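You operate a simulated robot arm through the tools that you are given. There is no shell and no other tool.

You are at the controls of a simulated robot arm. One attempt, no reset.

Task
Zero the height gauge with the cylinder that the blue tag names.
Fine: knob to the cylinder's figure, blue key, cylinder back in the grey tray. Set down upright: what you pick out.

Only the result counts: the job must be done as asked and must still hold three seconds after the hand-in. Knocking over, shifting, dropping, spilling or breaking anything else fails it.

Robot
A 6-joint arm with a fingered hand, fixed in place. Base frame: the origin is at the foot of the arm, x ahead of it, y to its left, z up. Lengths are in mm, angles in degrees, forces in N, time in s.
With the tool pointing down near the work surface it reaches from about 120 to 820 mm from the base axis. Its first joint turns from -166.0 to 166.0 degrees. Payload 4 kg.
Tool frame: the origin (TCP) lies between the finger pads and is the grasp point; the fingertips stand 20 mm ahead of it; z points along the fingers, y is the line along which they close. Largest opening 140 mm; the body of the gripper starts 54 mm behind the TCP. The gripper is a hand of 3 fingers: y runs from the thumb to the fingers, the wrist lies at [0, 0, -215] in the tool frame, and closing takes about 1.5 s.
Orientation is told as [roll, pitch, yaw] about the base's x, y, z axes, in that order, counted from this pose: with the fingers straight down and closing along the base's y, the tool's x points along the base's -x, its y along +y and its z along -z.

Tools
- The arm moves only by the tool nudge_tool. Its argument "steps" is a list of rows, each a list of 2 entries, a list of its own where there are three numbers: the shift along the tool's x, y, z in mm, then the turn, a rotation vector about the tool's x, y, z in degrees. In form: [[[x, y, z], [rx, ry, rz]], ...]. A call has 1 to 20 rows; each row shifts and turns the commanded pose from where the row before left it, along the tool's axes as they then stand. "hand" is the gripper command, from -1 (shut) to 1 (fully open), values between in proportion, set as the call begins (left out, the last holds). A row lasts 0.2 s, in which the tool goes at most 50 mm and 8.6 degrees; a call with a longer step from one row to the next is refused whole, and so is a gripper value outside its range. Where a pose cannot be reached the arm comes as near as it can. A force on the tool above 90 N (or 10 N above the force at the start of the call, whichever is more), or a blocked arm, ends the call early, and 0.2 s more pass. The fingers move at their own pace (about 45 mm/s each) and stop on an object; they squeeze with about 29 N. The grip force told is the motor's: it shows also when the fingers shut on nothing. Time passes only in rows, and 0.2 s behind the last, so rows that do not move let the fingers close. It gives the time, the measured TCP pose, the force on the tool (base axes), the opening and the grip force at its end, in the units of the frame above (readings bear some noise), with the torque about the TCP (base axes, N m) and any sound that the robot's microphone picked up.
- Cameras (640 x 400 px; columns grow to the right, rows downward): "scene" is fixed at [219.6, -501, 1624.3]; the picture's right is [1.00, -0.04, 0.00], its down [-0.02, -0.59, -0.81] and it looks along [0.03, 0.81, -0.59] (base axes); focal length 329 px, centre (320, 200). "wrist" rides on the gripper at [74, -43, -79] in the tool frame; the picture's right is [0.50, 0.87, 0.00], its down [-0.59, 0.34, -0.73] and it looks along [-0.64, 0.37, 0.68] (tool axes); focal length 275 px, centre (320, 200). There is no depth. A picture from a camera that has moved, and an enlarged one, comes with that camera's place and axes in the base frame and with its lens.
- camera(camera): a new picture of that camera. The clock stands still meanwhile.
- lift_body(by): slides the trunk up (or, below 0, down) by that many mm; the arm rides with it, the base frame stays. It gives what a move gives, with no picture.
- set_fingers(finger1, finger2, thumb_bend): sets how far each is bent, from 0 (flat) to 1 (curled in); at 0.3 the hand is open as for a grip, at 0.7 the pads meet at the TCP. One left out holds its place. A second passes; each finger stops where it meets its share of the squeeze, and holds until it gets a number again. A gripper value or a shape takes the hand back. It gives what a move gives, with no picture; readings hold the bend of each and the force on the fingers (four entries, about 0 where the hand has none), thumb and palm.
- grasp_type(shape): the hand has 3 fingers and takes this shape, open, in about a second: jaw (thumb against the fingers, like two jaws); tri (thumb and two fingers); tip (a fingertip pinch); poke (one finger out to press); point (the index stretched); flat (the hand flat); cup (the hand cupped); fist (a fist). The gripper value then closes the fingers along that shape, each until it touches; the sizes above hold for jaw. It gives what a move gives, with no picture.
- enlarge(camera, box): a new picture of the part [left, top, right, bottom] of that camera's present view, enlarged. The clock stands still meanwhile.
- sign_off(): hands the job in; it is judged then, once.

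Nothing tells you positions but the pictures and the camera data. Unless the task says otherwise, let go and move clear before handing in.

The tools are called as name(argument=value, ...) on one line, values as JSON. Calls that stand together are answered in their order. nudge_tool: Moves the arm, as the interface text tells. Its arguments: {"type":"object","properties":{"steps":{"type":"array","items":{"type":"array"}},"hand":{"type":"number"}},"required":["steps"]} The other tools are called the same way: lift_body (by) slides the trunk up or down; grasp_type (shape) gives the hand a shape; set_fingers (finger1, finger2, thumb_bend) moves the fingers one by one; camera (camera) takes a picture; enlarge (camera, box) takes an enlarged picture of a part of a camera's view; sign_off () hands the job in.

At the start:

```text
clock: 0.0
ee_pos: [102.5, 364.7, 1207.3]
orientation: [0.0, 0.0, -0.1]
wrist_force: [0.0, 0.6, 0.3]
ft_torque: [-0.03, -0.01, -0.01]
opening: 139.7
grasp_force: 0.1
shape: jaw
bend: [0.3, 0.3, 0.3]
finger forces: [0.1, 0.1, 0.0, 0.0, 0.0, 0.0]
trunk travel left (down, up): [-100.0, 490.0]
```

scene: 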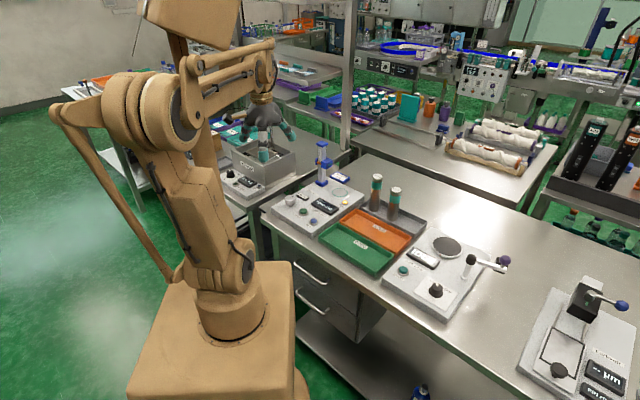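
wrist: 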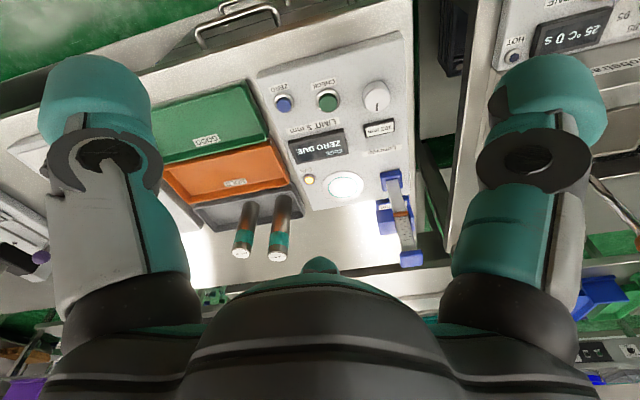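

I see a bench with a height gauge station (blue key, green key, knob, display), a green/orange/grey tray set and two cylinders in the grey tray. I'll enlarge the views to read labels before moving.

enlarge(camera="scene", box=[260, 130, 420, 230])

enlarge(camera="wrist", box=[220, 40, 460, 190])

enlarge(camera="wrist", box=[160, 130, 320, 280])

enlarge(camera="wrist", box=[340, 90, 440, 280])

```text
4.00 times, centred on (340, 180) of scene
camera zoom: at [219.6, -501.0, 1624.3], right [1.0, -0.04, 0.0], down [-0.02, -0.59, -0.81], along [0.03, 0.81, -0.59], focal length 1316 px, centre (240, 280)
```

zoom: 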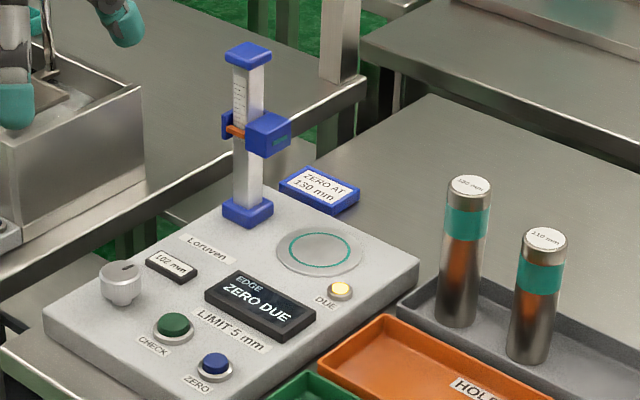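

```text
2.67 times, centred on (340, 115) of wrist
camera zoom: at [28.8, 320.8, 1286.2], right [-0.5, 0.87, 0.0], down [0.59, 0.34, 0.73], along [0.64, 0.37, -0.68], focal length 734 px, centre (267, 427)
```

zoom: 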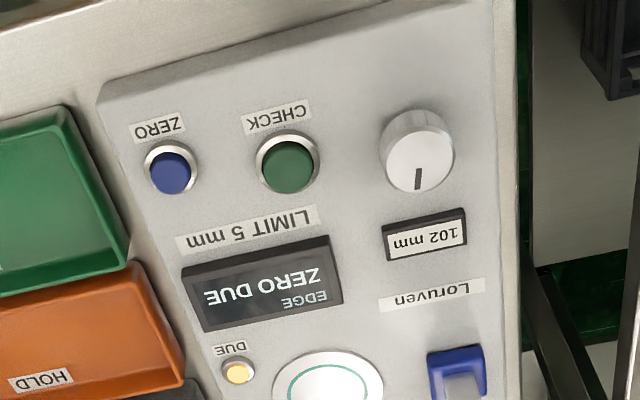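

```text
2.67 times, centred on (240, 205) of wrist
camera zoom: at [28.8, 320.8, 1286.2], right [-0.5, 0.87, 0.0], down [0.59, 0.34, 0.73], along [0.64, 0.37, -0.68], focal length 734 px, centre (533, 187)
```

zoom: 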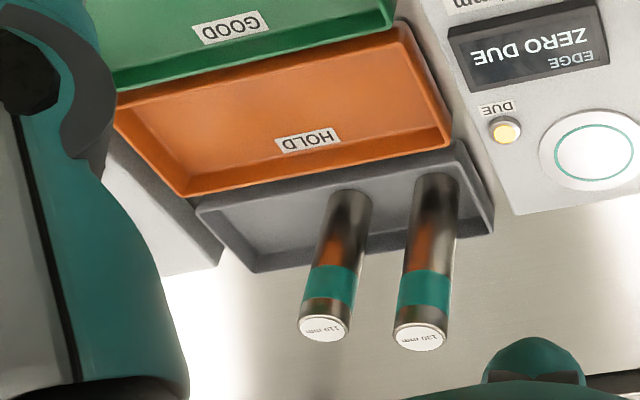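

```text
2.11 times, centred on (390, 185) of wrist
camera zoom: at [28.8, 320.8, 1286.2], right [-0.5, 0.87, 0.0], down [0.59, 0.34, 0.73], along [0.64, 0.37, -0.68], focal length 580 px, centre (173, 232)
```

zoom: 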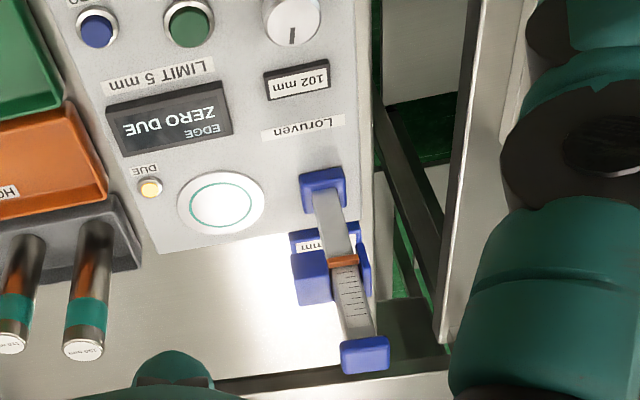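

The blue tag reads "ZERO AT 130 mm". I'll zoom in on the cylinders' tops, the tag, and the knob to confirm readings and locate them.

enlarge(camera="scene", box=[366, 168, 410, 196])

enlarge(camera="scene", box=[326, 166, 358, 186])

enlarge(camera="scene", box=[270, 185, 334, 225])

enlarge(camera="scene", box=[300, 130, 348, 190])

enlarge(camera="scene", box=[310, 150, 454, 280])

```text
14.29 times, centred on (388, 182) of scene
camera zoom: at [219.6, -501.0, 1624.3], right [1.0, -0.04, 0.0], down [-0.02, -0.59, -0.81], along [0.03, 0.81, -0.59], focal length 4699 px, centre (-651, 457)
```

zoom: 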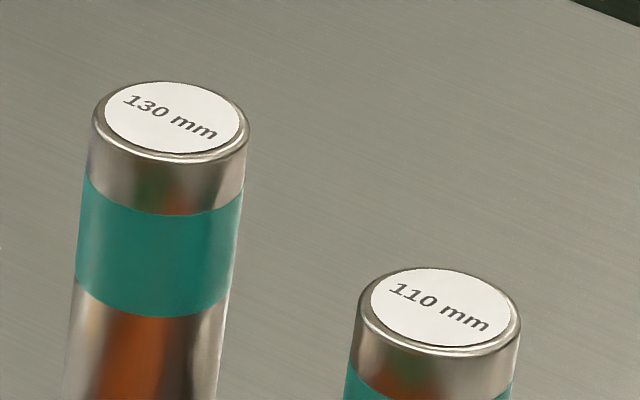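

```text
16.00 times, centred on (342, 176) of scene
camera zoom: at [219.6, -501.0, 1624.3], right [1.0, -0.04, 0.0], down [-0.02, -0.59, -0.81], along [0.03, 0.81, -0.59], focal length 5263 px, centre (-32, 584)
```

zoom: 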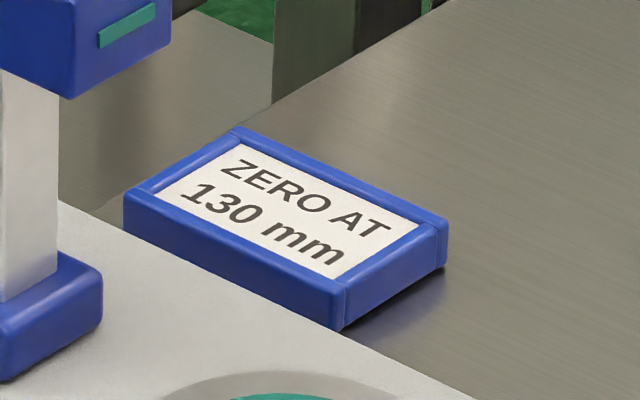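

```text
10.00 times, centred on (302, 205) of scene
camera zoom: at [219.6, -501.0, 1624.3], right [1.0, -0.04, 0.0], down [-0.02, -0.59, -0.81], along [0.03, 0.81, -0.59], focal length 3290 px, centre (500, 150)
```

zoom: 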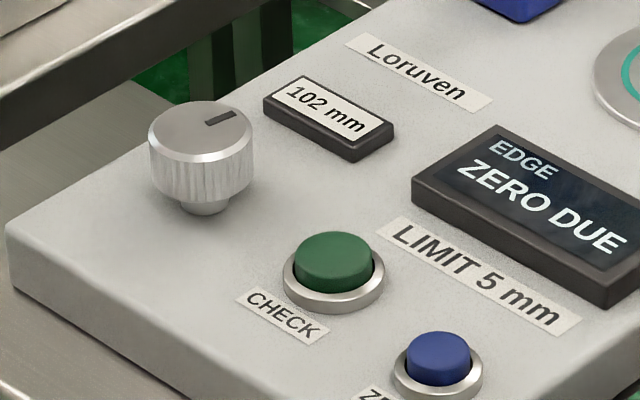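

```text
6.67 times, centred on (324, 160) of scene
camera zoom: at [219.6, -501.0, 1624.3], right [1.0, -0.04, 0.0], down [-0.02, -0.59, -0.81], along [0.03, 0.81, -0.59], focal length 2193 px, centre (293, 467)
```

zoom: 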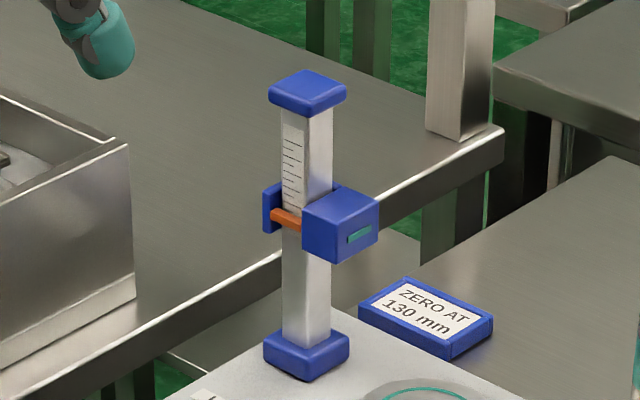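

```text
3.08 times, centred on (382, 215) of scene
camera zoom: at [219.6, -501.0, 1624.3], right [1.0, -0.04, 0.0], down [-0.02, -0.59, -0.81], along [0.03, 0.81, -0.59], focal length 1012 px, centre (129, 154)
```

zoom: 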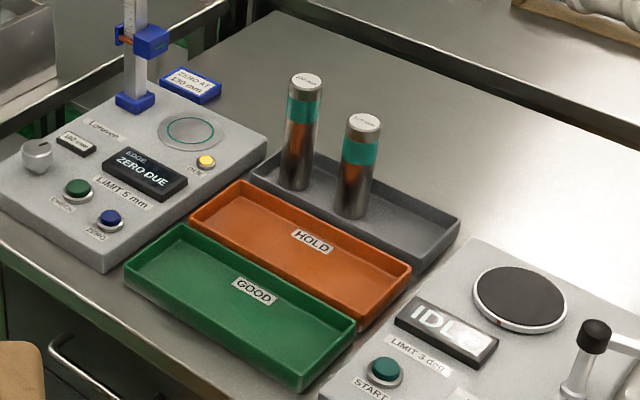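

The blue tag says 130 mm, so the taller cylinder (labelled 130 mm, at roughly x 458, y 477) is the one to use. The knob (102 mm now) is at about (147, 476), the blue ZERO key at (231, 376) and the plate at (337, 552). I'll check how the hand looks before moving.

enlarge(camera="scene", box=[220, 80, 316, 200])

nudge_tool(steps=[[[-25, 0, 0], [0, 0, 0]], [[-30, 0, 0], [0, 0, 0]], [[-30, 0, 0], [0, 0, 0]], [[-30, 0, 0], [0, 0, 0]], [[-20, 0, 0], [0, 0, 0]], [[0, 0, 0], [0, 0, 0]]])

```text
3.33 times, centred on (268, 140) of scene
camera zoom: at [219.6, -501.0, 1624.3], right [1.0, -0.04, 0.0], down [-0.02, -0.59, -0.81], along [0.03, 0.81, -0.59], focal length 1096 px, centre (493, 400)
```

zoom: 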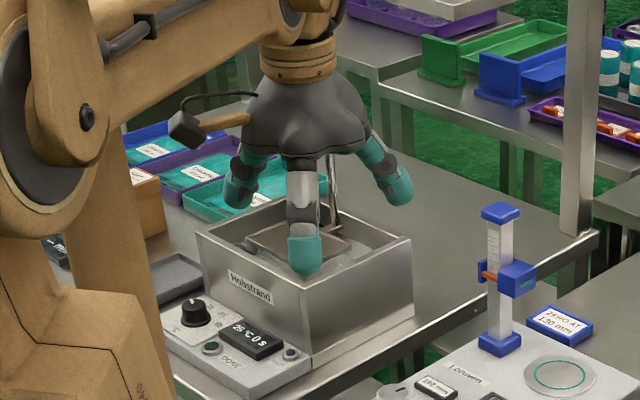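

```text
clock: 1.4
ee_pos: [237.2, 364.7, 1208.0]
orientation: [0.0, 0.0, 0.1]
wrist_force: [0.2, -0.1, 0.6]
ft_torque: [-0.01, -0.02, -0.01]
opening: 140.0
grasp_force: 0.1
shape: jaw
bend: [0.3, 0.3, 0.3]
finger forces: [0.1, 0.0, 0.0, 0.0, 0.0, 0.0]
trunk travel left (down, up): [-100.0, 490.0]
```

The hand has three fingers 120° apart. I moved over towards the station; now I look from the wrist for a closer triangulation.

camera(camera="wrist")

enlarge(camera="wrist", box=[200, 60, 440, 210])

```text
taken
camera wrist: at [163.5, 321.9, 1286.3], right [-0.5, 0.87, 0.0], down [0.59, 0.34, 0.73], along [0.64, 0.37, -0.68], focal length 275 px, centre (320, 200)
```

wrist: 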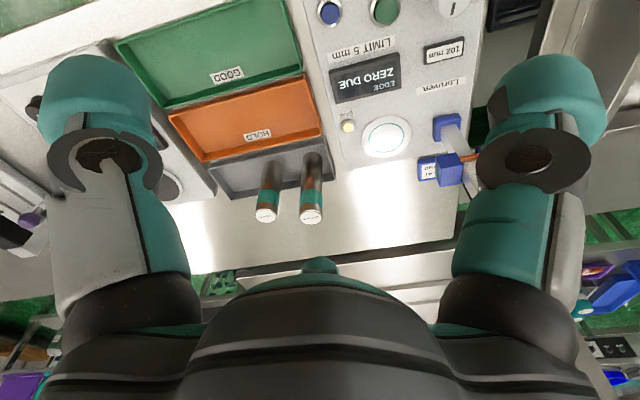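

```text
2.67 times, centred on (320, 135) of wrist
camera zoom: at [163.5, 321.9, 1286.3], right [-0.5, 0.87, 0.0], down [0.59, 0.34, 0.73], along [0.64, 0.37, -0.68], focal length 734 px, centre (320, 373)
```

zoom: 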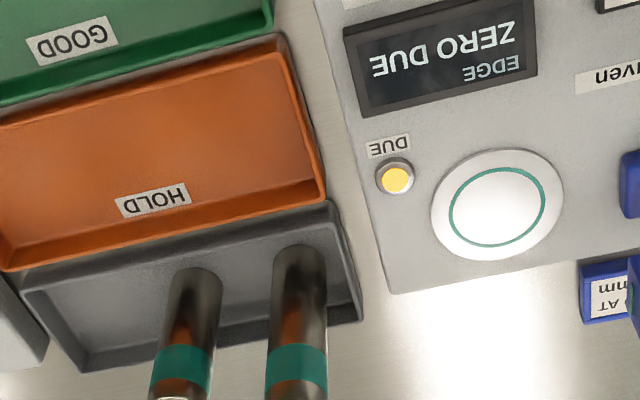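

The pictures agree on the layout; the plate centre is near (341, 557, 885). Now I move to hover above the 130 mm cylinder and check its location.

nudge_tool(steps=[[[-20, 10, 10], [0, 0, 0]], [[-36, 18, 18], [0, 0, 0]], [[-37, 19, 18], [0, 0, 0]], [[-37, 19, 18], [0, 0, 0]], [[-37, 19, 18], [0, 0, 0]], [[-34, 17, 16], [0, 0, 0]], [[-20, 10, 10], [0, 0, 0]], [[0, 0, 0], [0, 0, 0]], [[0, 0, 0], [0, 0, 0]]])

camera(camera="wrist")

enlarge(camera="scene", box=[260, 80, 452, 230])

```text
clock: 3.4
ee_pos: [458.2, 476.9, 1100.7]
orientation: [-0.1, -0.1, 0.0]
wrist_force: [-0.3, -0.4, -1.0]
ft_torque: [0.0, -0.01, 0.0]
opening: 139.8
grasp_force: 0.1
shape: jaw
bend: [0.3, 0.3, 0.3]
finger forces: [0.1, 0.1, 0.0, 0.0, 0.0, 0.0]
trunk travel left (down, up): [-100.0, 490.0]
```

```text
taken
camera wrist: at [384.3, 432.8, 1178.8], right [-0.5, 0.87, 0.0], down [0.59, 0.34, 0.73], along [0.64, 0.37, -0.68], focal length 275 px, centre (320, 200)
```

wrist: 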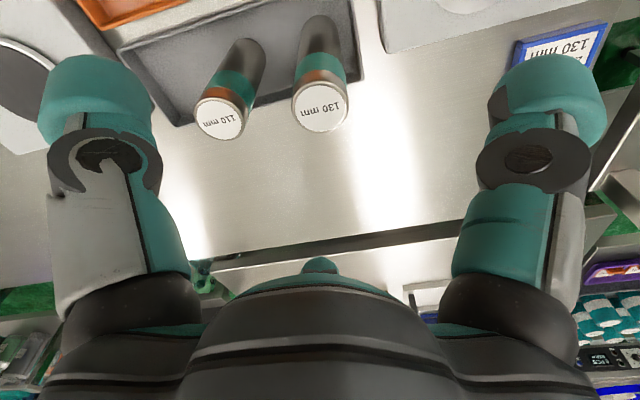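

```text
2.67 times, centred on (356, 155) of scene
camera zoom: at [219.6, -501.0, 1624.3], right [1.0, -0.04, 0.0], down [-0.02, -0.59, -0.81], along [0.03, 0.81, -0.59], focal length 877 px, centre (224, 320)
```

zoom: 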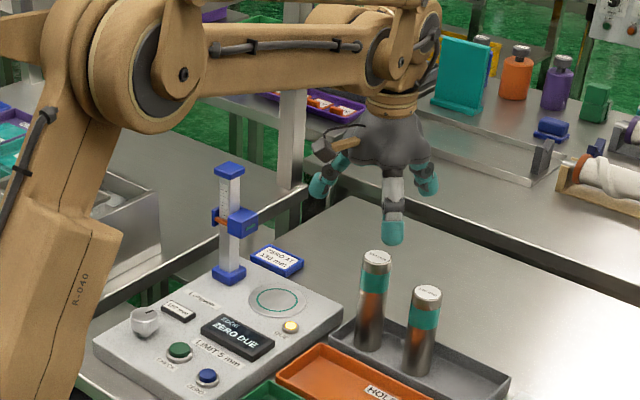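

The hand hovers near above the 130 mm cylinder. I'll zoom in on its top for an accurate centre.

enlarge(camera="wrist", box=[180, 60, 372, 180])

enlarge(camera="wrist", box=[80, 0, 400, 150])

```text
3.33 times, centred on (276, 120) of wrist
camera zoom: at [384.3, 432.8, 1178.8], right [-0.5, 0.87, 0.0], down [0.59, 0.34, 0.73], along [0.64, 0.37, -0.68], focal length 918 px, centre (467, 467)
```

zoom: 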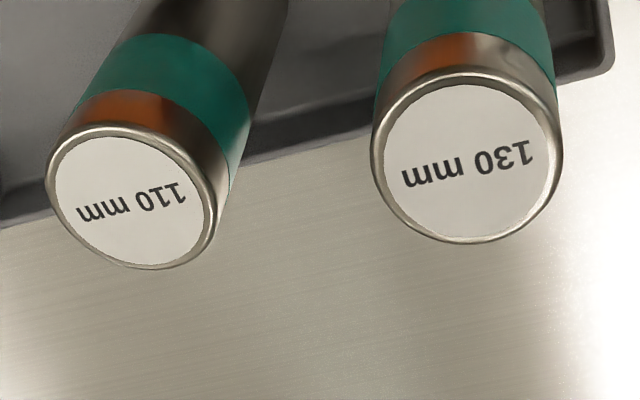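

```text
2.00 times, centred on (240, 75) of wrist
camera zoom: at [384.3, 432.8, 1178.8], right [-0.5, 0.87, 0.0], down [0.59, 0.34, 0.73], along [0.64, 0.37, -0.68], focal length 551 px, centre (480, 450)
```

zoom: 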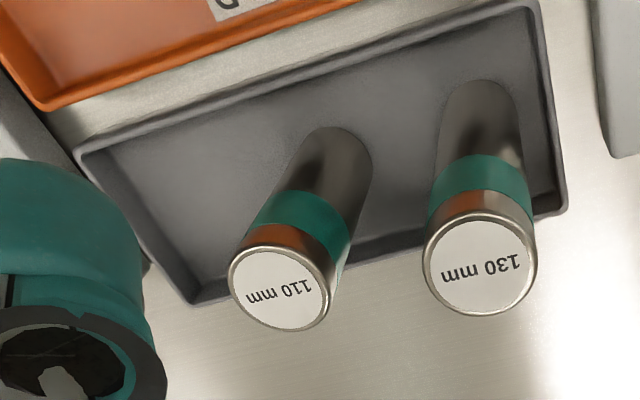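

The 130 mm cylinder's top seems to be at about (464, 480, 1008), with its neighbour about 82 mm away at azimuth −45°, between two fingers. I'll lower to a closer hover with a narrower opening and re-check.

nudge_tool(steps=[[[-3, 2, 10], [0, 0, 0]], [[-3, 1, 20], [0, 0, 0]], [[0, 0, 10], [0, 0, 0]], [[0, 0, 0], [0, 0, 0]], [[0, 0, 0], [0, 0, 0]]])

enlarge(camera="wrist", box=[160, 40, 400, 190])

enlarge(camera="scene", box=[340, 120, 436, 230])

```text
clock: 4.6
ee_pos: [465.2, 479.4, 1060.1]
orientation: [0.0, 0.0, 0.0]
wrist_force: [-1.1, 1.1, 0.1]
ft_torque: [-0.02, -0.01, -0.01]
opening: 140.2
grasp_force: 0.1
shape: jaw
bend: [0.3, 0.3, 0.3]
finger forces: [0.0, 0.0, 0.0, 0.0, 0.0, 0.0]
trunk travel left (down, up): [-100.0, 490.0]
```

```text
2.67 times, centred on (280, 115) of wrist
camera zoom: at [391.0, 436.6, 1138.7], right [-0.5, 0.87, 0.0], down [0.59, 0.34, 0.73], along [0.64, 0.37, -0.68], focal length 734 px, centre (427, 427)
```

zoom: 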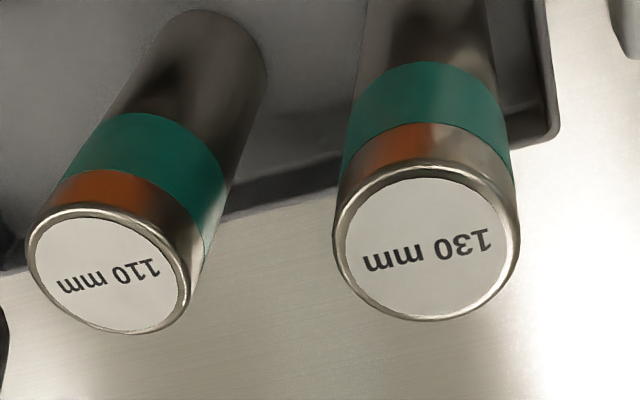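

```text
3.64 times, centred on (388, 175) of scene
camera zoom: at [219.6, -501.0, 1624.3], right [1.0, -0.04, 0.0], down [-0.02, -0.59, -0.81], along [0.03, 0.81, -0.59], focal length 1196 px, centre (73, 291)
```

zoom: 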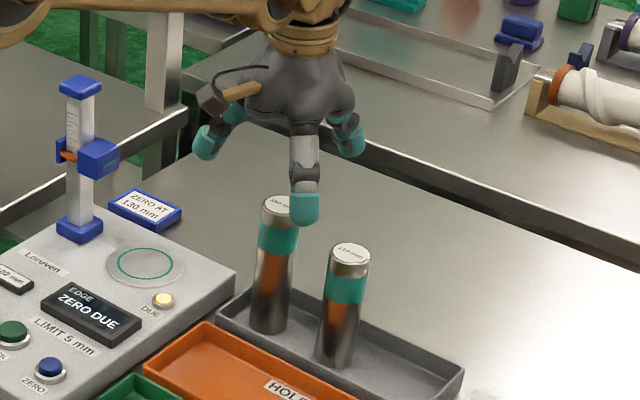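

The cylinder's top is centred on the tool axis, 50 mm below the TCP (z ≈ 1010). I'll narrow the hand to about 80 mm opening and come down to 22 mm below the top rim in stages.

nudge_tool(steps=[[[0, 0, 0], [0, 0, 0]], [[0, 0, 0], [0, 0, 0]], [[0, 0, 0], [0, 0, 0]], [[0, 0, 0], [0, 0, 0]], [[0, 0, 10], [0, 0, 0]], [[0, 0, 15], [0, 0, 0]], [[0, 0, 10], [0, 0, 0]], [[0, 0, 0], [0, 0, 0]], [[0, 0, 0], [0, 0, 0]]], hand=0.2)

camera(camera="wrist")

enlarge(camera="scene", box=[340, 120, 436, 230])

```text
clock: 6.6
ee_pos: [465.4, 479.0, 1023.3]
orientation: [0.0, 0.1, 0.0]
wrist_force: [-0.4, 0.1, 1.0]
ft_torque: [0.03, -0.01, 0.01]
opening: 84.7
grasp_force: 0.1
shape: jaw
bend: [0.3, 0.3, 0.29]
finger forces: [0.0, 0.1, 0.1, 0.0, 0.0, 0.0]
trunk travel left (down, up): [-100.0, 490.0]
```

```text
taken
camera wrist: at [391.0, 435.6, 1102.8], right [-0.5, 0.87, 0.0], down [0.59, 0.34, 0.73], along [0.64, 0.37, -0.68], focal length 275 px, centre (320, 200)
```

wrist: 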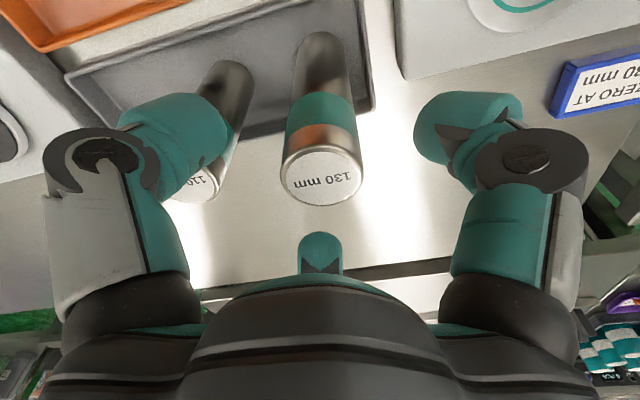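

```text
3.64 times, centred on (388, 175) of scene
camera zoom: at [219.6, -501.0, 1624.3], right [1.0, -0.04, 0.0], down [-0.02, -0.59, -0.81], along [0.03, 0.81, -0.59], focal length 1196 px, centre (73, 291)
```

zoom: 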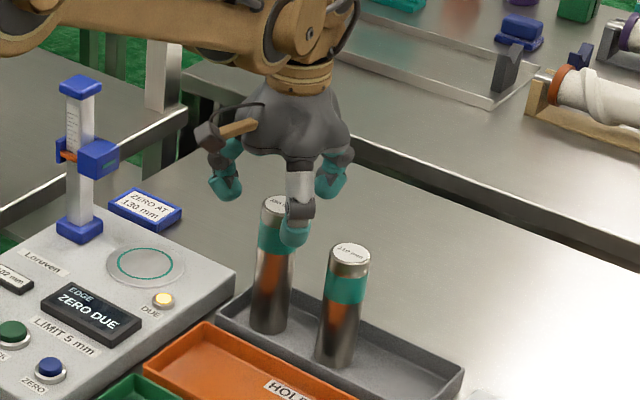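

Still centred (top plane ≈ z 1009.6). Coming down another 36 mm and then looking before closing.

nudge_tool(steps=[[[0, 0, 8], [0, 0, 0]], [[0, 0, 10], [0, 0, 0]], [[0, 0, 10], [0, 0, 0]], [[0, 0, 8], [0, 0, 0]], [[0, 0, 0], [0, 0, 0]], [[0, 0, 0], [0, 0, 0]]])

camera(camera="wrist")

enlarge(camera="scene", box=[340, 120, 436, 230])

```text
clock: 8.0
ee_pos: [465.0, 479.0, 988.4]
orientation: [-0.1, 0.0, -0.1]
wrist_force: [-0.5, 0.4, -0.7]
ft_torque: [-0.02, -0.01, -0.02]
opening: 84.6
grasp_force: 0.0
shape: jaw
bend: [0.3, 0.3, 0.29]
finger forces: [0.0, 0.0, 0.1, 0.0, 0.0, 0.0]
trunk travel left (down, up): [-100.0, 490.0]
```

```text
taken
camera wrist: at [391.6, 436.4, 1067.3], right [-0.5, 0.87, 0.0], down [0.59, 0.34, 0.73], along [0.64, 0.37, -0.68], focal length 275 px, centre (320, 200)
```

wrist: 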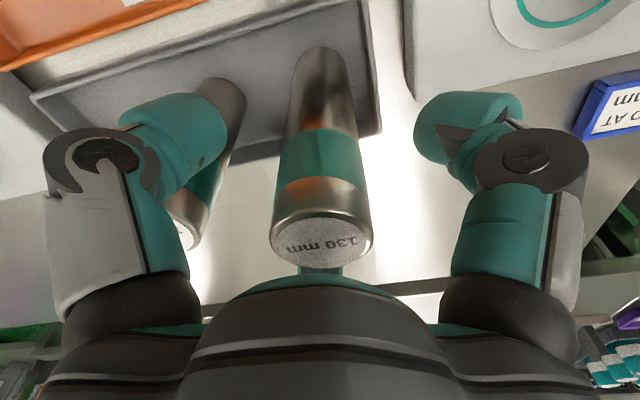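

```text
3.64 times, centred on (388, 175) of scene
camera zoom: at [219.6, -501.0, 1624.3], right [1.0, -0.04, 0.0], down [-0.02, -0.59, -0.81], along [0.03, 0.81, -0.59], focal length 1196 px, centre (73, 291)
```

zoom: 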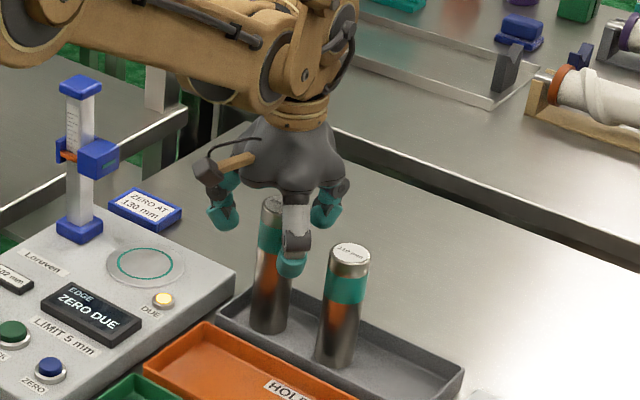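

The cylinder is well centred between the three fingers (top at z ≈ 1009.3). Closing the hand on it now.

nudge_tool(steps=[[[0, 0, 0], [0, 0, 0]], [[0, 0, 0], [0, 0, 0]], [[0, 0, 0], [0, 0, 0]], [[0, 0, 0], [0, 0, 0]], [[0, 0, 0], [0, 0, 0]], [[0, 0, 0], [0, 0, 0]], [[0, 0, 0], [0, 0, 0]], [[0, 0, 0], [0, 0, 0]]], hand=-1)

camera(camera="wrist")

enlarge(camera="scene", box=[340, 120, 436, 230])

```text
clock: 9.8
ee_pos: [466.1, 479.2, 987.7]
orientation: [-0.1, 0.0, 0.0]
wrist_force: [0.0, -0.2, 0.4]
ft_torque: [0.0, 0.03, 0.0]
opening: 33.4
grasp_force: 29.2
shape: jaw
bend: [0.47, 0.47, 0.46]
finger forces: [24.8, 24.5, 0.0, 0.1, 25.5, 0.1]
trunk travel left (down, up): [-100.0, 490.0]
```

```text
taken
camera wrist: at [391.8, 436.6, 1067.1], right [-0.5, 0.87, 0.0], down [0.59, 0.34, 0.73], along [0.64, 0.37, -0.68], focal length 275 px, centre (320, 200)
```

wrist: 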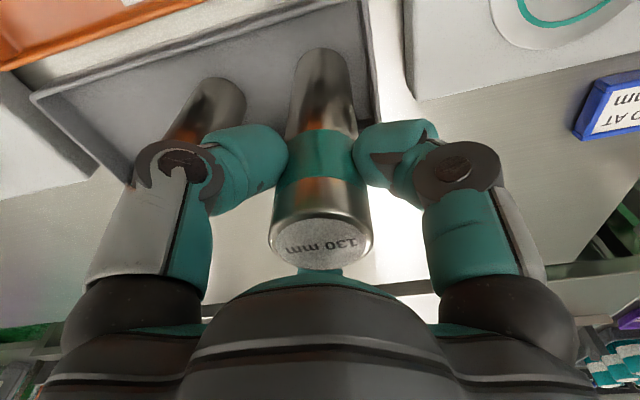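

```text
3.64 times, centred on (388, 175) of scene
camera zoom: at [219.6, -501.0, 1624.3], right [1.0, -0.04, 0.0], down [-0.02, -0.59, -0.81], along [0.03, 0.81, -0.59], focal length 1196 px, centre (73, 291)
```

zoom: 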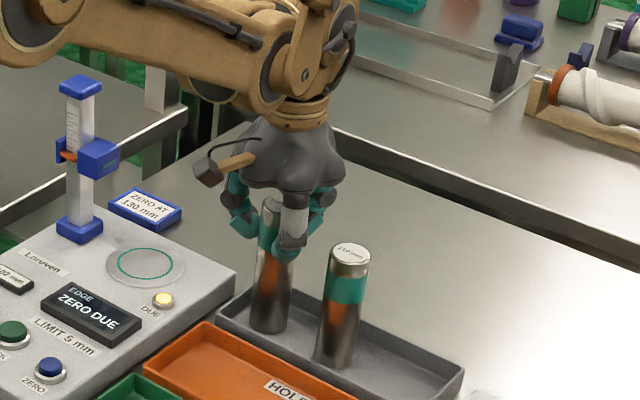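

Gripped on all three fingers with about 25 N each. Lifting slowly.

nudge_tool(steps=[[[0, 0, -3], [0, 0, 0]], [[0, 0, -7], [0, 0, 0]], [[0, 0, -10], [0, 0, 0]], [[0, 0, -12], [0, 0, 0]], [[0, 0, -12], [0, 0, 0]], [[0, 0, -12], [0, 0, 0]], [[0, 0, -8], [0, 0, 0]], [[0, 0, -4], [0, 0, 0]], [[0, 0, 0], [0, 0, 0]], [[0, 0, 0], [0, 0, 0]]])

camera(camera="wrist")

enlarge(camera="scene", box=[280, 110, 440, 230])

```text
clock: 12.0
ee_pos: [465.2, 479.3, 1056.4]
orientation: [-0.1, 0.0, 0.0]
wrist_force: [-0.4, -0.4, -4.9]
ft_torque: [-0.04, -0.03, -0.04]
opening: 33.3
grasp_force: 29.4
shape: jaw
bend: [0.47, 0.47, 0.46]
finger forces: [24.7, 24.5, 0.0, 0.0, 25.5, 0.0]
trunk travel left (down, up): [-100.0, 490.0]
```

```text
taken
camera wrist: at [390.7, 436.6, 1135.6], right [-0.5, 0.87, 0.0], down [0.59, 0.34, 0.73], along [0.64, 0.37, -0.68], focal length 275 px, centre (320, 200)
```

wrist: 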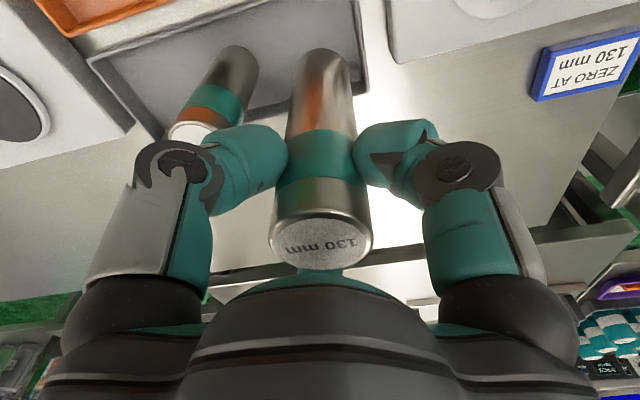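

```text
3.33 times, centred on (360, 170) of scene
camera zoom: at [219.6, -501.0, 1624.3], right [1.0, -0.04, 0.0], down [-0.02, -0.59, -0.81], along [0.03, 0.81, -0.59], focal length 1096 px, centre (187, 300)
```

zoom: 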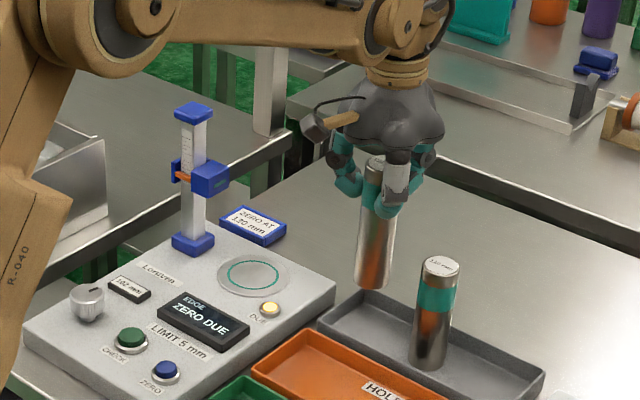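

The cylinder is held firmly (about 5 N), no slip. I'll raise it, move partway toward the plate, and turn the hand 45° so the gauge column will sit in a gap between fingers and away from the camera arm.

nudge_tool(steps=[[[8, 5, -6], [0, 0, 0]], [[15, 9, -10], [0, 0, 0]], [[18, 12, -10], [0, 0, 0]], [[15, 10, -6], [0, 0, 0]], [[9, 5, -2], [0, 0, 0]], [[0, 0, 0], [0, 0, -3]], [[0, 0, 0], [0, 0, -6]], [[0, 0, 0], [0, 0, -6]], [[0, 0, 0], [0, 0, -6]], [[0, 0, 0], [0, 0, -6]], [[0, 0, 0], [0, 0, -6]], [[0, 0, 0], [0, 0, -6]], [[0, 0, 0], [0, 0, -4]], [[0, 0, 0], [0, 0, -2]], [[0, 0, 0], [0, 0, 0]], [[0, 0, 0], [0, 0, 0]]])

camera(camera="wrist")

enlarge(camera="scene", box=[280, 110, 440, 230])

```text
clock: 15.4
ee_pos: [399.3, 521.1, 1089.6]
orientation: [0.1, 0.0, 45.1]
wrist_force: [-0.3, -0.1, -3.5]
ft_torque: [0.04, 0.01, -0.02]
opening: 33.1
grasp_force: 28.8
shape: jaw
bend: [0.47, 0.47, 0.46]
finger forces: [24.9, 24.5, 0.0, 0.0, 25.5, 0.0]
trunk travel left (down, up): [-100.0, 490.0]
```

```text
taken
camera wrist: at [377.8, 437.5, 1168.9], right [-0.97, 0.26, 0.0], down [0.18, 0.66, 0.73], along [0.19, 0.71, -0.68], focal length 275 px, centre (320, 200)
```

wrist: 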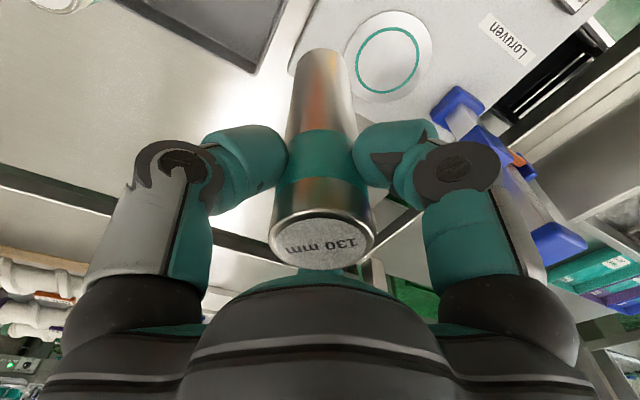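

```text
3.33 times, centred on (360, 170) of scene
camera zoom: at [219.6, -501.0, 1624.3], right [1.0, -0.04, 0.0], down [-0.02, -0.59, -0.81], along [0.03, 0.81, -0.59], focal length 1096 px, centre (187, 300)
```

zoom: 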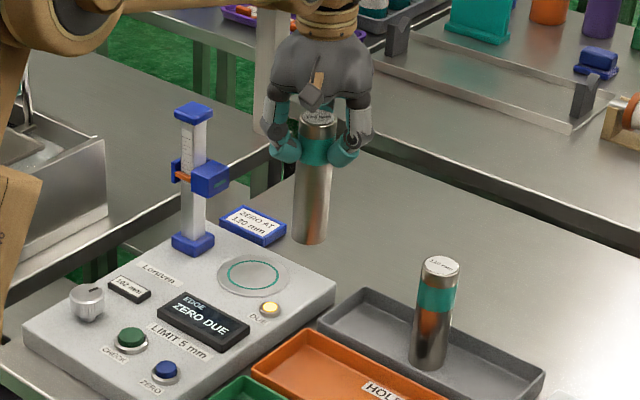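

The plate, ring and column are visible past the held cylinder. I'll zoom to pin the plate centre and column.

enlarge(camera="wrist", box=[300, 0, 460, 110])

enlarge(camera="wrist", box=[400, 60, 620, 280])

```text
3.64 times, centred on (380, 55) of wrist
camera zoom: at [377.8, 437.5, 1168.9], right [-0.97, 0.26, 0.0], down [0.18, 0.66, 0.73], along [0.19, 0.71, -0.68], focal length 1001 px, centre (102, 727)
```

zoom: 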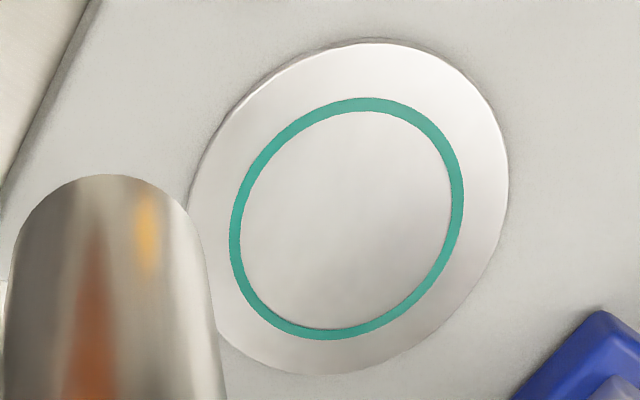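

```text
1.82 times, centred on (510, 170) of wrist
camera zoom: at [377.8, 437.5, 1168.9], right [-0.97, 0.26, 0.0], down [0.18, 0.66, 0.73], along [0.19, 0.71, -0.68], focal length 500 px, centre (-26, 254)
```

zoom: 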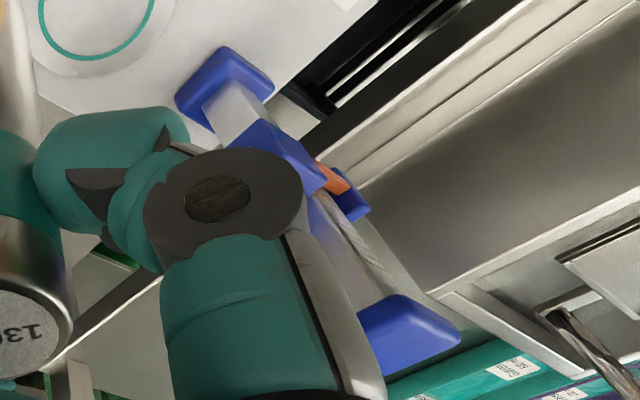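

The plate centre computes to about (341, 556.5) at z ≈ 885, and the column stands ~89 mm beyond it at azimuth ~142°, in the finger gap. Moving over the plate at the same height.

nudge_tool(steps=[[[2, 8, 0], [0, 0, 0]], [[4, 16, 0], [0, 0, 0]], [[4, 16, 0], [0, 0, 0]], [[4, 14, 0], [0, 0, 0]], [[2.2, 9, 0], [0, 0, 0]], [[0, 0, 0], [0, 0, 0]], [[0, 0, 0], [0, 0, 0]]])

camera(camera="wrist")

enlarge(camera="scene", box=[280, 110, 400, 220])

```text
clock: 17.0
ee_pos: [344.2, 553.8, 1088.1]
orientation: [0.1, 0.0, 45.1]
wrist_force: [0.5, -0.1, -4.2]
ft_torque: [-0.01, 0.03, 0.0]
opening: 33.2
grasp_force: 28.8
shape: jaw
bend: [0.47, 0.47, 0.46]
finger forces: [24.9, 24.5, 0.0, 0.1, 25.5, 0.1]
trunk travel left (down, up): [-100.0, 490.0]
```

```text
taken
camera wrist: at [321.9, 470.7, 1167.7], right [-0.97, 0.26, 0.0], down [0.18, 0.66, 0.73], along [0.19, 0.71, -0.68], focal length 275 px, centre (320, 200)
```

wrist: 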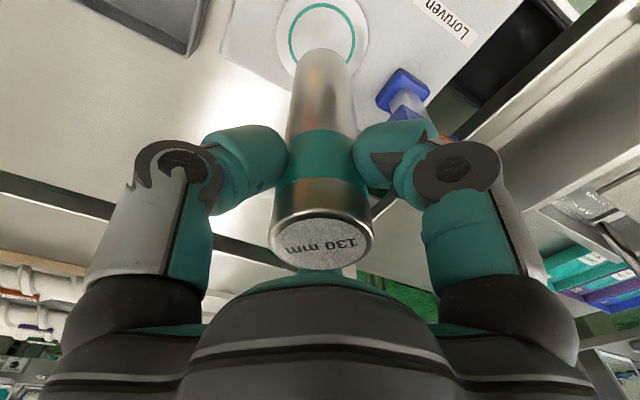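

```text
3.64 times, centred on (340, 165) of scene
camera zoom: at [219.6, -501.0, 1624.3], right [1.0, -0.04, 0.0], down [-0.02, -0.59, -0.81], along [0.03, 0.81, -0.59], focal length 1196 px, centre (247, 327)
```

zoom: 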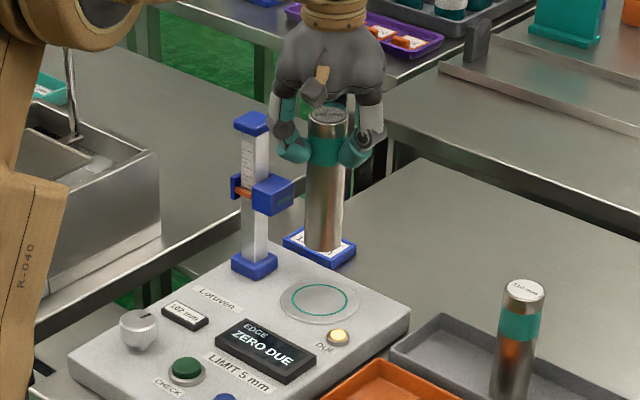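

The ring is straight below the tool axis. Descending to about 20 mm above expected contact, then checking.

nudge_tool(steps=[[[0, 0, 6], [0, 0, 0]], [[0, 0, 12], [0, 0, 0]], [[0, 0, 14], [0, 0, 0]], [[0, 0, 14], [0, 0, 0]], [[0, 0, 8], [0, 0, 0]], [[0, 0, 4], [0, 0, 0]], [[0, 0, 0], [0, 0, 0]], [[0, 0, 0], [0, 0, 0]]])

camera(camera="wrist")

enlarge(camera="scene", box=[290, 120, 390, 220])

```text
clock: 18.8
ee_pos: [344.9, 554.7, 1031.7]
orientation: [0.0, 0.1, 45.0]
wrist_force: [-0.9, 0.2, -3.6]
ft_torque: [-0.01, 0.0, -0.02]
opening: 33.0
grasp_force: 28.9
shape: jaw
bend: [0.47, 0.47, 0.46]
finger forces: [24.9, 24.5, 0.0, 0.1, 25.4, 0.0]
trunk travel left (down, up): [-100.0, 490.0]
```

```text
taken
camera wrist: at [321.7, 470.6, 1110.5], right [-0.97, 0.26, 0.0], down [0.18, 0.66, 0.73], along [0.19, 0.71, -0.68], focal length 275 px, centre (320, 200)
```

wrist: 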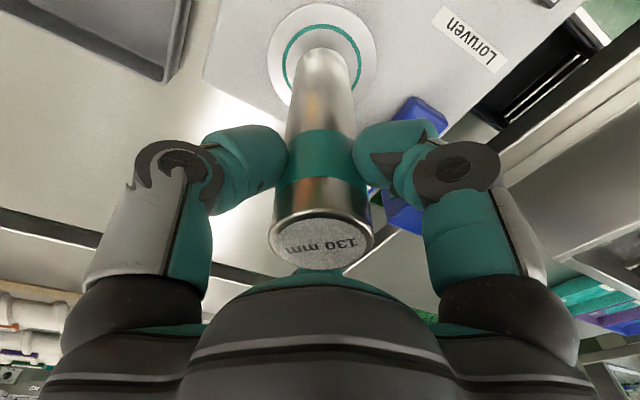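

```text
4.00 times, centred on (340, 170) of scene
camera zoom: at [219.6, -501.0, 1624.3], right [1.0, -0.04, 0.0], down [-0.02, -0.59, -0.81], along [0.03, 0.81, -0.59], focal length 1316 px, centre (240, 320)
```

zoom: 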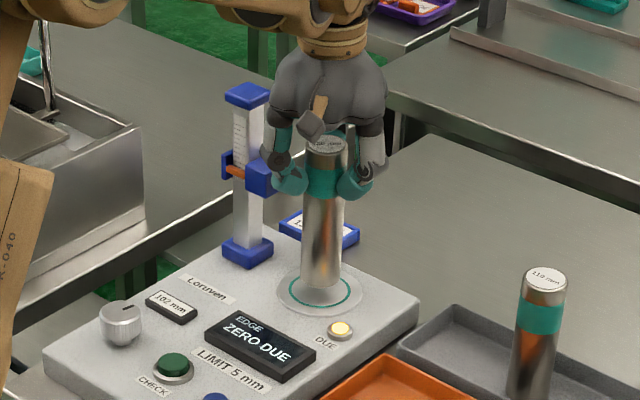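

About 20–25 mm of gap remains. Descending in small steps while watching the force.

nudge_tool(steps=[[[0, 0, 4], [0, 0, 0]], [[0, 0, 6], [0, 0, 0]], [[0, 0, 4], [0, 0, 0]], [[0, 0, 2], [0, 0, 0]], [[0, 0, 0], [0, 0, 0]]])

enlarge(camera="scene", box=[310, 150, 374, 214])

enlarge(camera="wrist", box=[240, 0, 400, 120])

```text
clock: 20.0
ee_pos: [344.4, 553.9, 1016.4]
orientation: [0.1, 0.0, 45.0]
wrist_force: [0.1, -0.1, -5.1]
ft_torque: [0.01, 0.02, 0.01]
opening: 33.1
grasp_force: 28.7
shape: jaw
bend: [0.47, 0.47, 0.46]
finger forces: [24.9, 24.5, 0.0, 0.0, 25.6, 0.1]
trunk travel left (down, up): [-100.0, 490.0]
```

```text
6.25 times, centred on (342, 182) of scene
camera zoom: at [219.6, -501.0, 1624.3], right [1.0, -0.04, 0.0], down [-0.02, -0.59, -0.81], along [0.03, 0.81, -0.59], focal length 2056 px, centre (182, 312)
```

zoom: 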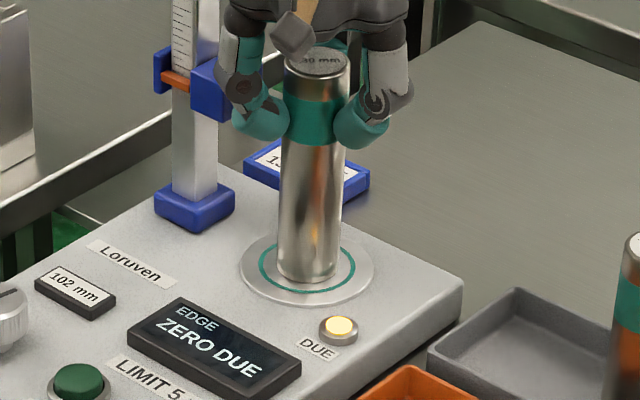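

```text
3.33 times, centred on (320, 60) of wrist
camera zoom: at [322.1, 470.6, 1095.2], right [-0.97, 0.26, 0.0], down [0.18, 0.66, 0.73], along [0.19, 0.71, -0.68], focal length 918 px, centre (320, 667)
```

zoom: 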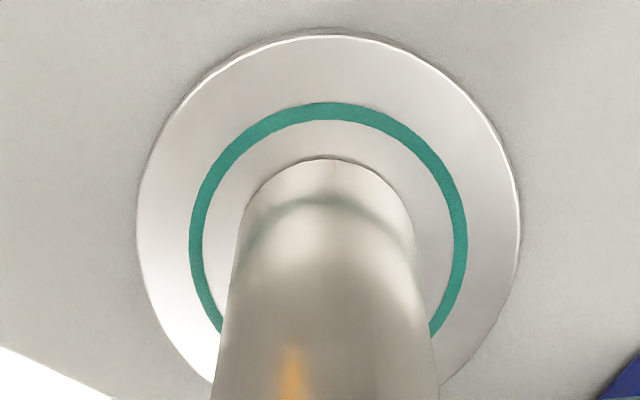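

The cylinder bottom is nearly on the plate, well inside the ring. Continuing with 1–2 mm steps.

nudge_tool(steps=[[[0, 0, 2], [0, 0, 0]], [[0, 0, 2], [0, 0, 0]], [[0, 0, 0], [0, 0, 0]]])

nudge_tool(steps=[[[0, 0, 1], [0, 0, 0]], [[0, 0, 1], [0, 0, 0]], [[0, 0, 0], [0, 0, 0]]])

```text
clock: 20.8
ee_pos: [342.6, 552.5, 1014.1]
orientation: [0.0, -0.1, 45.1]
wrist_force: [2.5, 4.9, 30.8]
ft_torque: [-0.06, -0.13, 0.04]
opening: 34.6
grasp_force: 29.4
shape: jaw
bend: [0.47, 0.47, 0.46]
finger forces: [31.1, 33.9, 0.0, 0.0, 36.0, 0.0]
trunk travel left (down, up): [-100.0, 490.0]
```

```text
clock: 21.6
ee_pos: [342.1, 549.6, 1012.5]
orientation: [0.0, -0.2, 45.1]
wrist_force: [5.3, 6.8, 52.5]
ft_torque: [-0.05, -0.22, 0.06]
opening: 36.6
grasp_force: 28.9
shape: jaw
bend: [0.46, 0.47, 0.46]
finger forces: [35.7, 38.0, 0.0, 0.1, 42.2, 0.0]
trunk travel left (down, up): [-100.0, 490.0]
```

Contact was made at about z 1014 (the force rose to 52 N). I back up a few mm to relieve the press before letting go.

nudge_tool(steps=[[[0, 0, -2], [0, 0, 0]], [[0, 0, -1], [0, 0, 0]], [[0, 0, 0], [0, 0, 0]]])

enlarge(camera="scene", box=[310, 150, 374, 214])

camera(camera="wrist")

```text
clock: 22.4
ee_pos: [343.0, 552.1, 1014.0]
orientation: [0.0, -0.1, 45.0]
wrist_force: [1.7, 2.5, 22.9]
ft_torque: [-0.12, -0.15, 0.02]
opening: 36.2
grasp_force: 28.5
shape: jaw
bend: [0.46, 0.47, 0.46]
finger forces: [32.6, 31.7, 0.1, 0.0, 35.2, 0.0]
trunk travel left (down, up): [-100.0, 490.0]
```

```text
6.25 times, centred on (342, 182) of scene
camera zoom: at [219.6, -501.0, 1624.3], right [1.0, -0.04, 0.0], down [-0.02, -0.59, -0.81], along [0.03, 0.81, -0.59], focal length 2056 px, centre (182, 312)
```

zoom: 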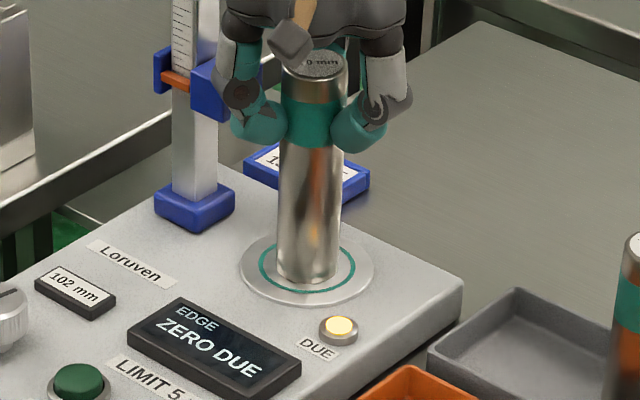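

```text
taken
camera wrist: at [320.7, 468.8, 1092.4], right [-0.97, 0.26, 0.0], down [0.17, 0.66, 0.74], along [0.19, 0.71, -0.68], focal length 275 px, centre (320, 200)
```

wrist: 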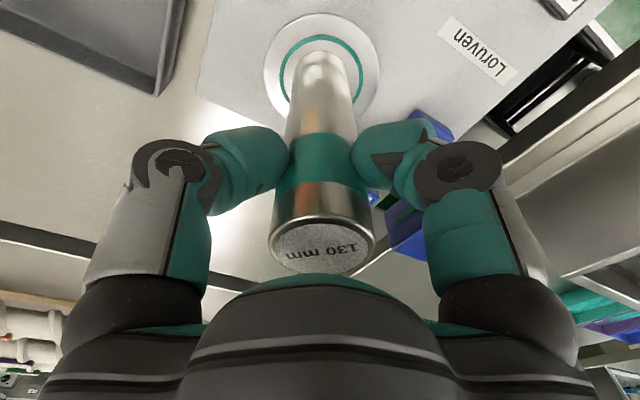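

Still 23 N down-press; raising 2 mm more.

nudge_tool(steps=[[[0, 0, -1], [0, 0, 0]], [[0, 0, -1], [0, 0, 0]], [[0, 0, 0], [0, 0, 0]], [[0, 0, 0], [0, 0, 0]]])

enlarge(camera="scene", box=[310, 150, 374, 214])

```text
clock: 23.4
ee_pos: [343.2, 553.4, 1014.0]
orientation: [-0.1, 0.0, 44.9]
wrist_force: [-0.1, 0.0, -2.6]
ft_torque: [-0.09, -0.04, 0.04]
opening: 34.7
grasp_force: 28.8
shape: jaw
bend: [0.46, 0.47, 0.46]
finger forces: [27.4, 25.5, 0.1, 0.1, 27.4, 0.0]
trunk travel left (down, up): [-100.0, 490.0]
```

```text
6.25 times, centred on (342, 182) of scene
camera zoom: at [219.6, -501.0, 1624.3], right [1.0, -0.04, 0.0], down [-0.02, -0.59, -0.81], along [0.03, 0.81, -0.59], focal length 2056 px, centre (182, 312)
```

zoom: 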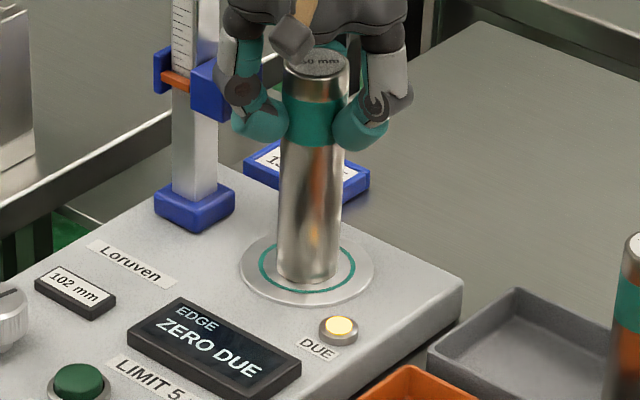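

Load is now nearly neutral and the cylinder stands on the plate, upright. Opening the hand to about 85 mm.

nudge_tool(steps=[[[0, 0, 0], [0, 0, 0]], [[0, 0, 0], [0, 0, 0]], [[0, 0, 0], [0, 0, 0]], [[0, 0, 0], [0, 0, 0]], [[0, 0, 0], [0, 0, 0]], [[0, 0, 0], [0, 0, 0]]], hand=0.2)

camera(camera="wrist")

enlarge(camera="scene", box=[300, 130, 380, 214])

```text
clock: 24.8
ee_pos: [343.6, 552.9, 1015.6]
orientation: [0.0, 0.0, 45.1]
wrist_force: [1.3, -0.1, -0.2]
ft_torque: [0.0, 0.0, 0.01]
opening: 83.4
grasp_force: 0.1
shape: jaw
bend: [0.3, 0.3, 0.29]
finger forces: [0.1, 0.0, 0.1, 0.1, 0.0, 0.0]
trunk travel left (down, up): [-100.0, 490.0]
```

```text
taken
camera wrist: at [321.5, 470.0, 1094.2], right [-0.97, 0.26, 0.0], down [0.18, 0.66, 0.73], along [0.19, 0.71, -0.68], focal length 275 px, centre (320, 200)
```

wrist: 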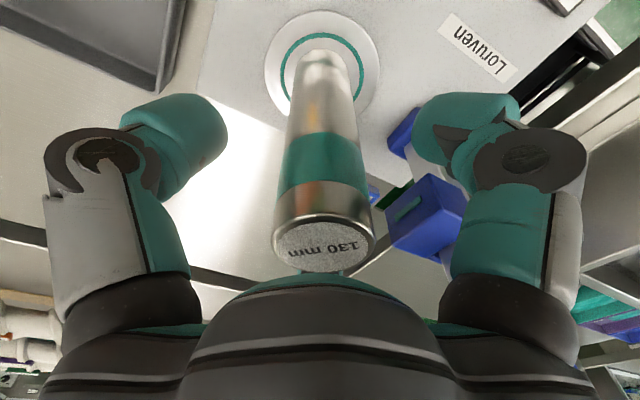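

```text
4.76 times, centred on (340, 172) of scene
camera zoom: at [219.6, -501.0, 1624.3], right [1.0, -0.04, 0.0], down [-0.02, -0.59, -0.81], along [0.03, 0.81, -0.59], focal length 1566 px, centre (225, 333)
```

zoom: 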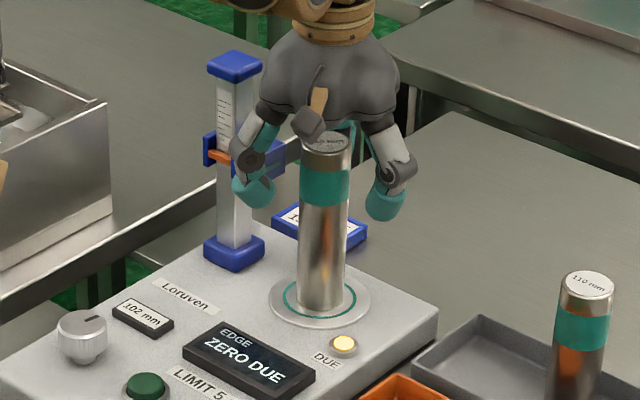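

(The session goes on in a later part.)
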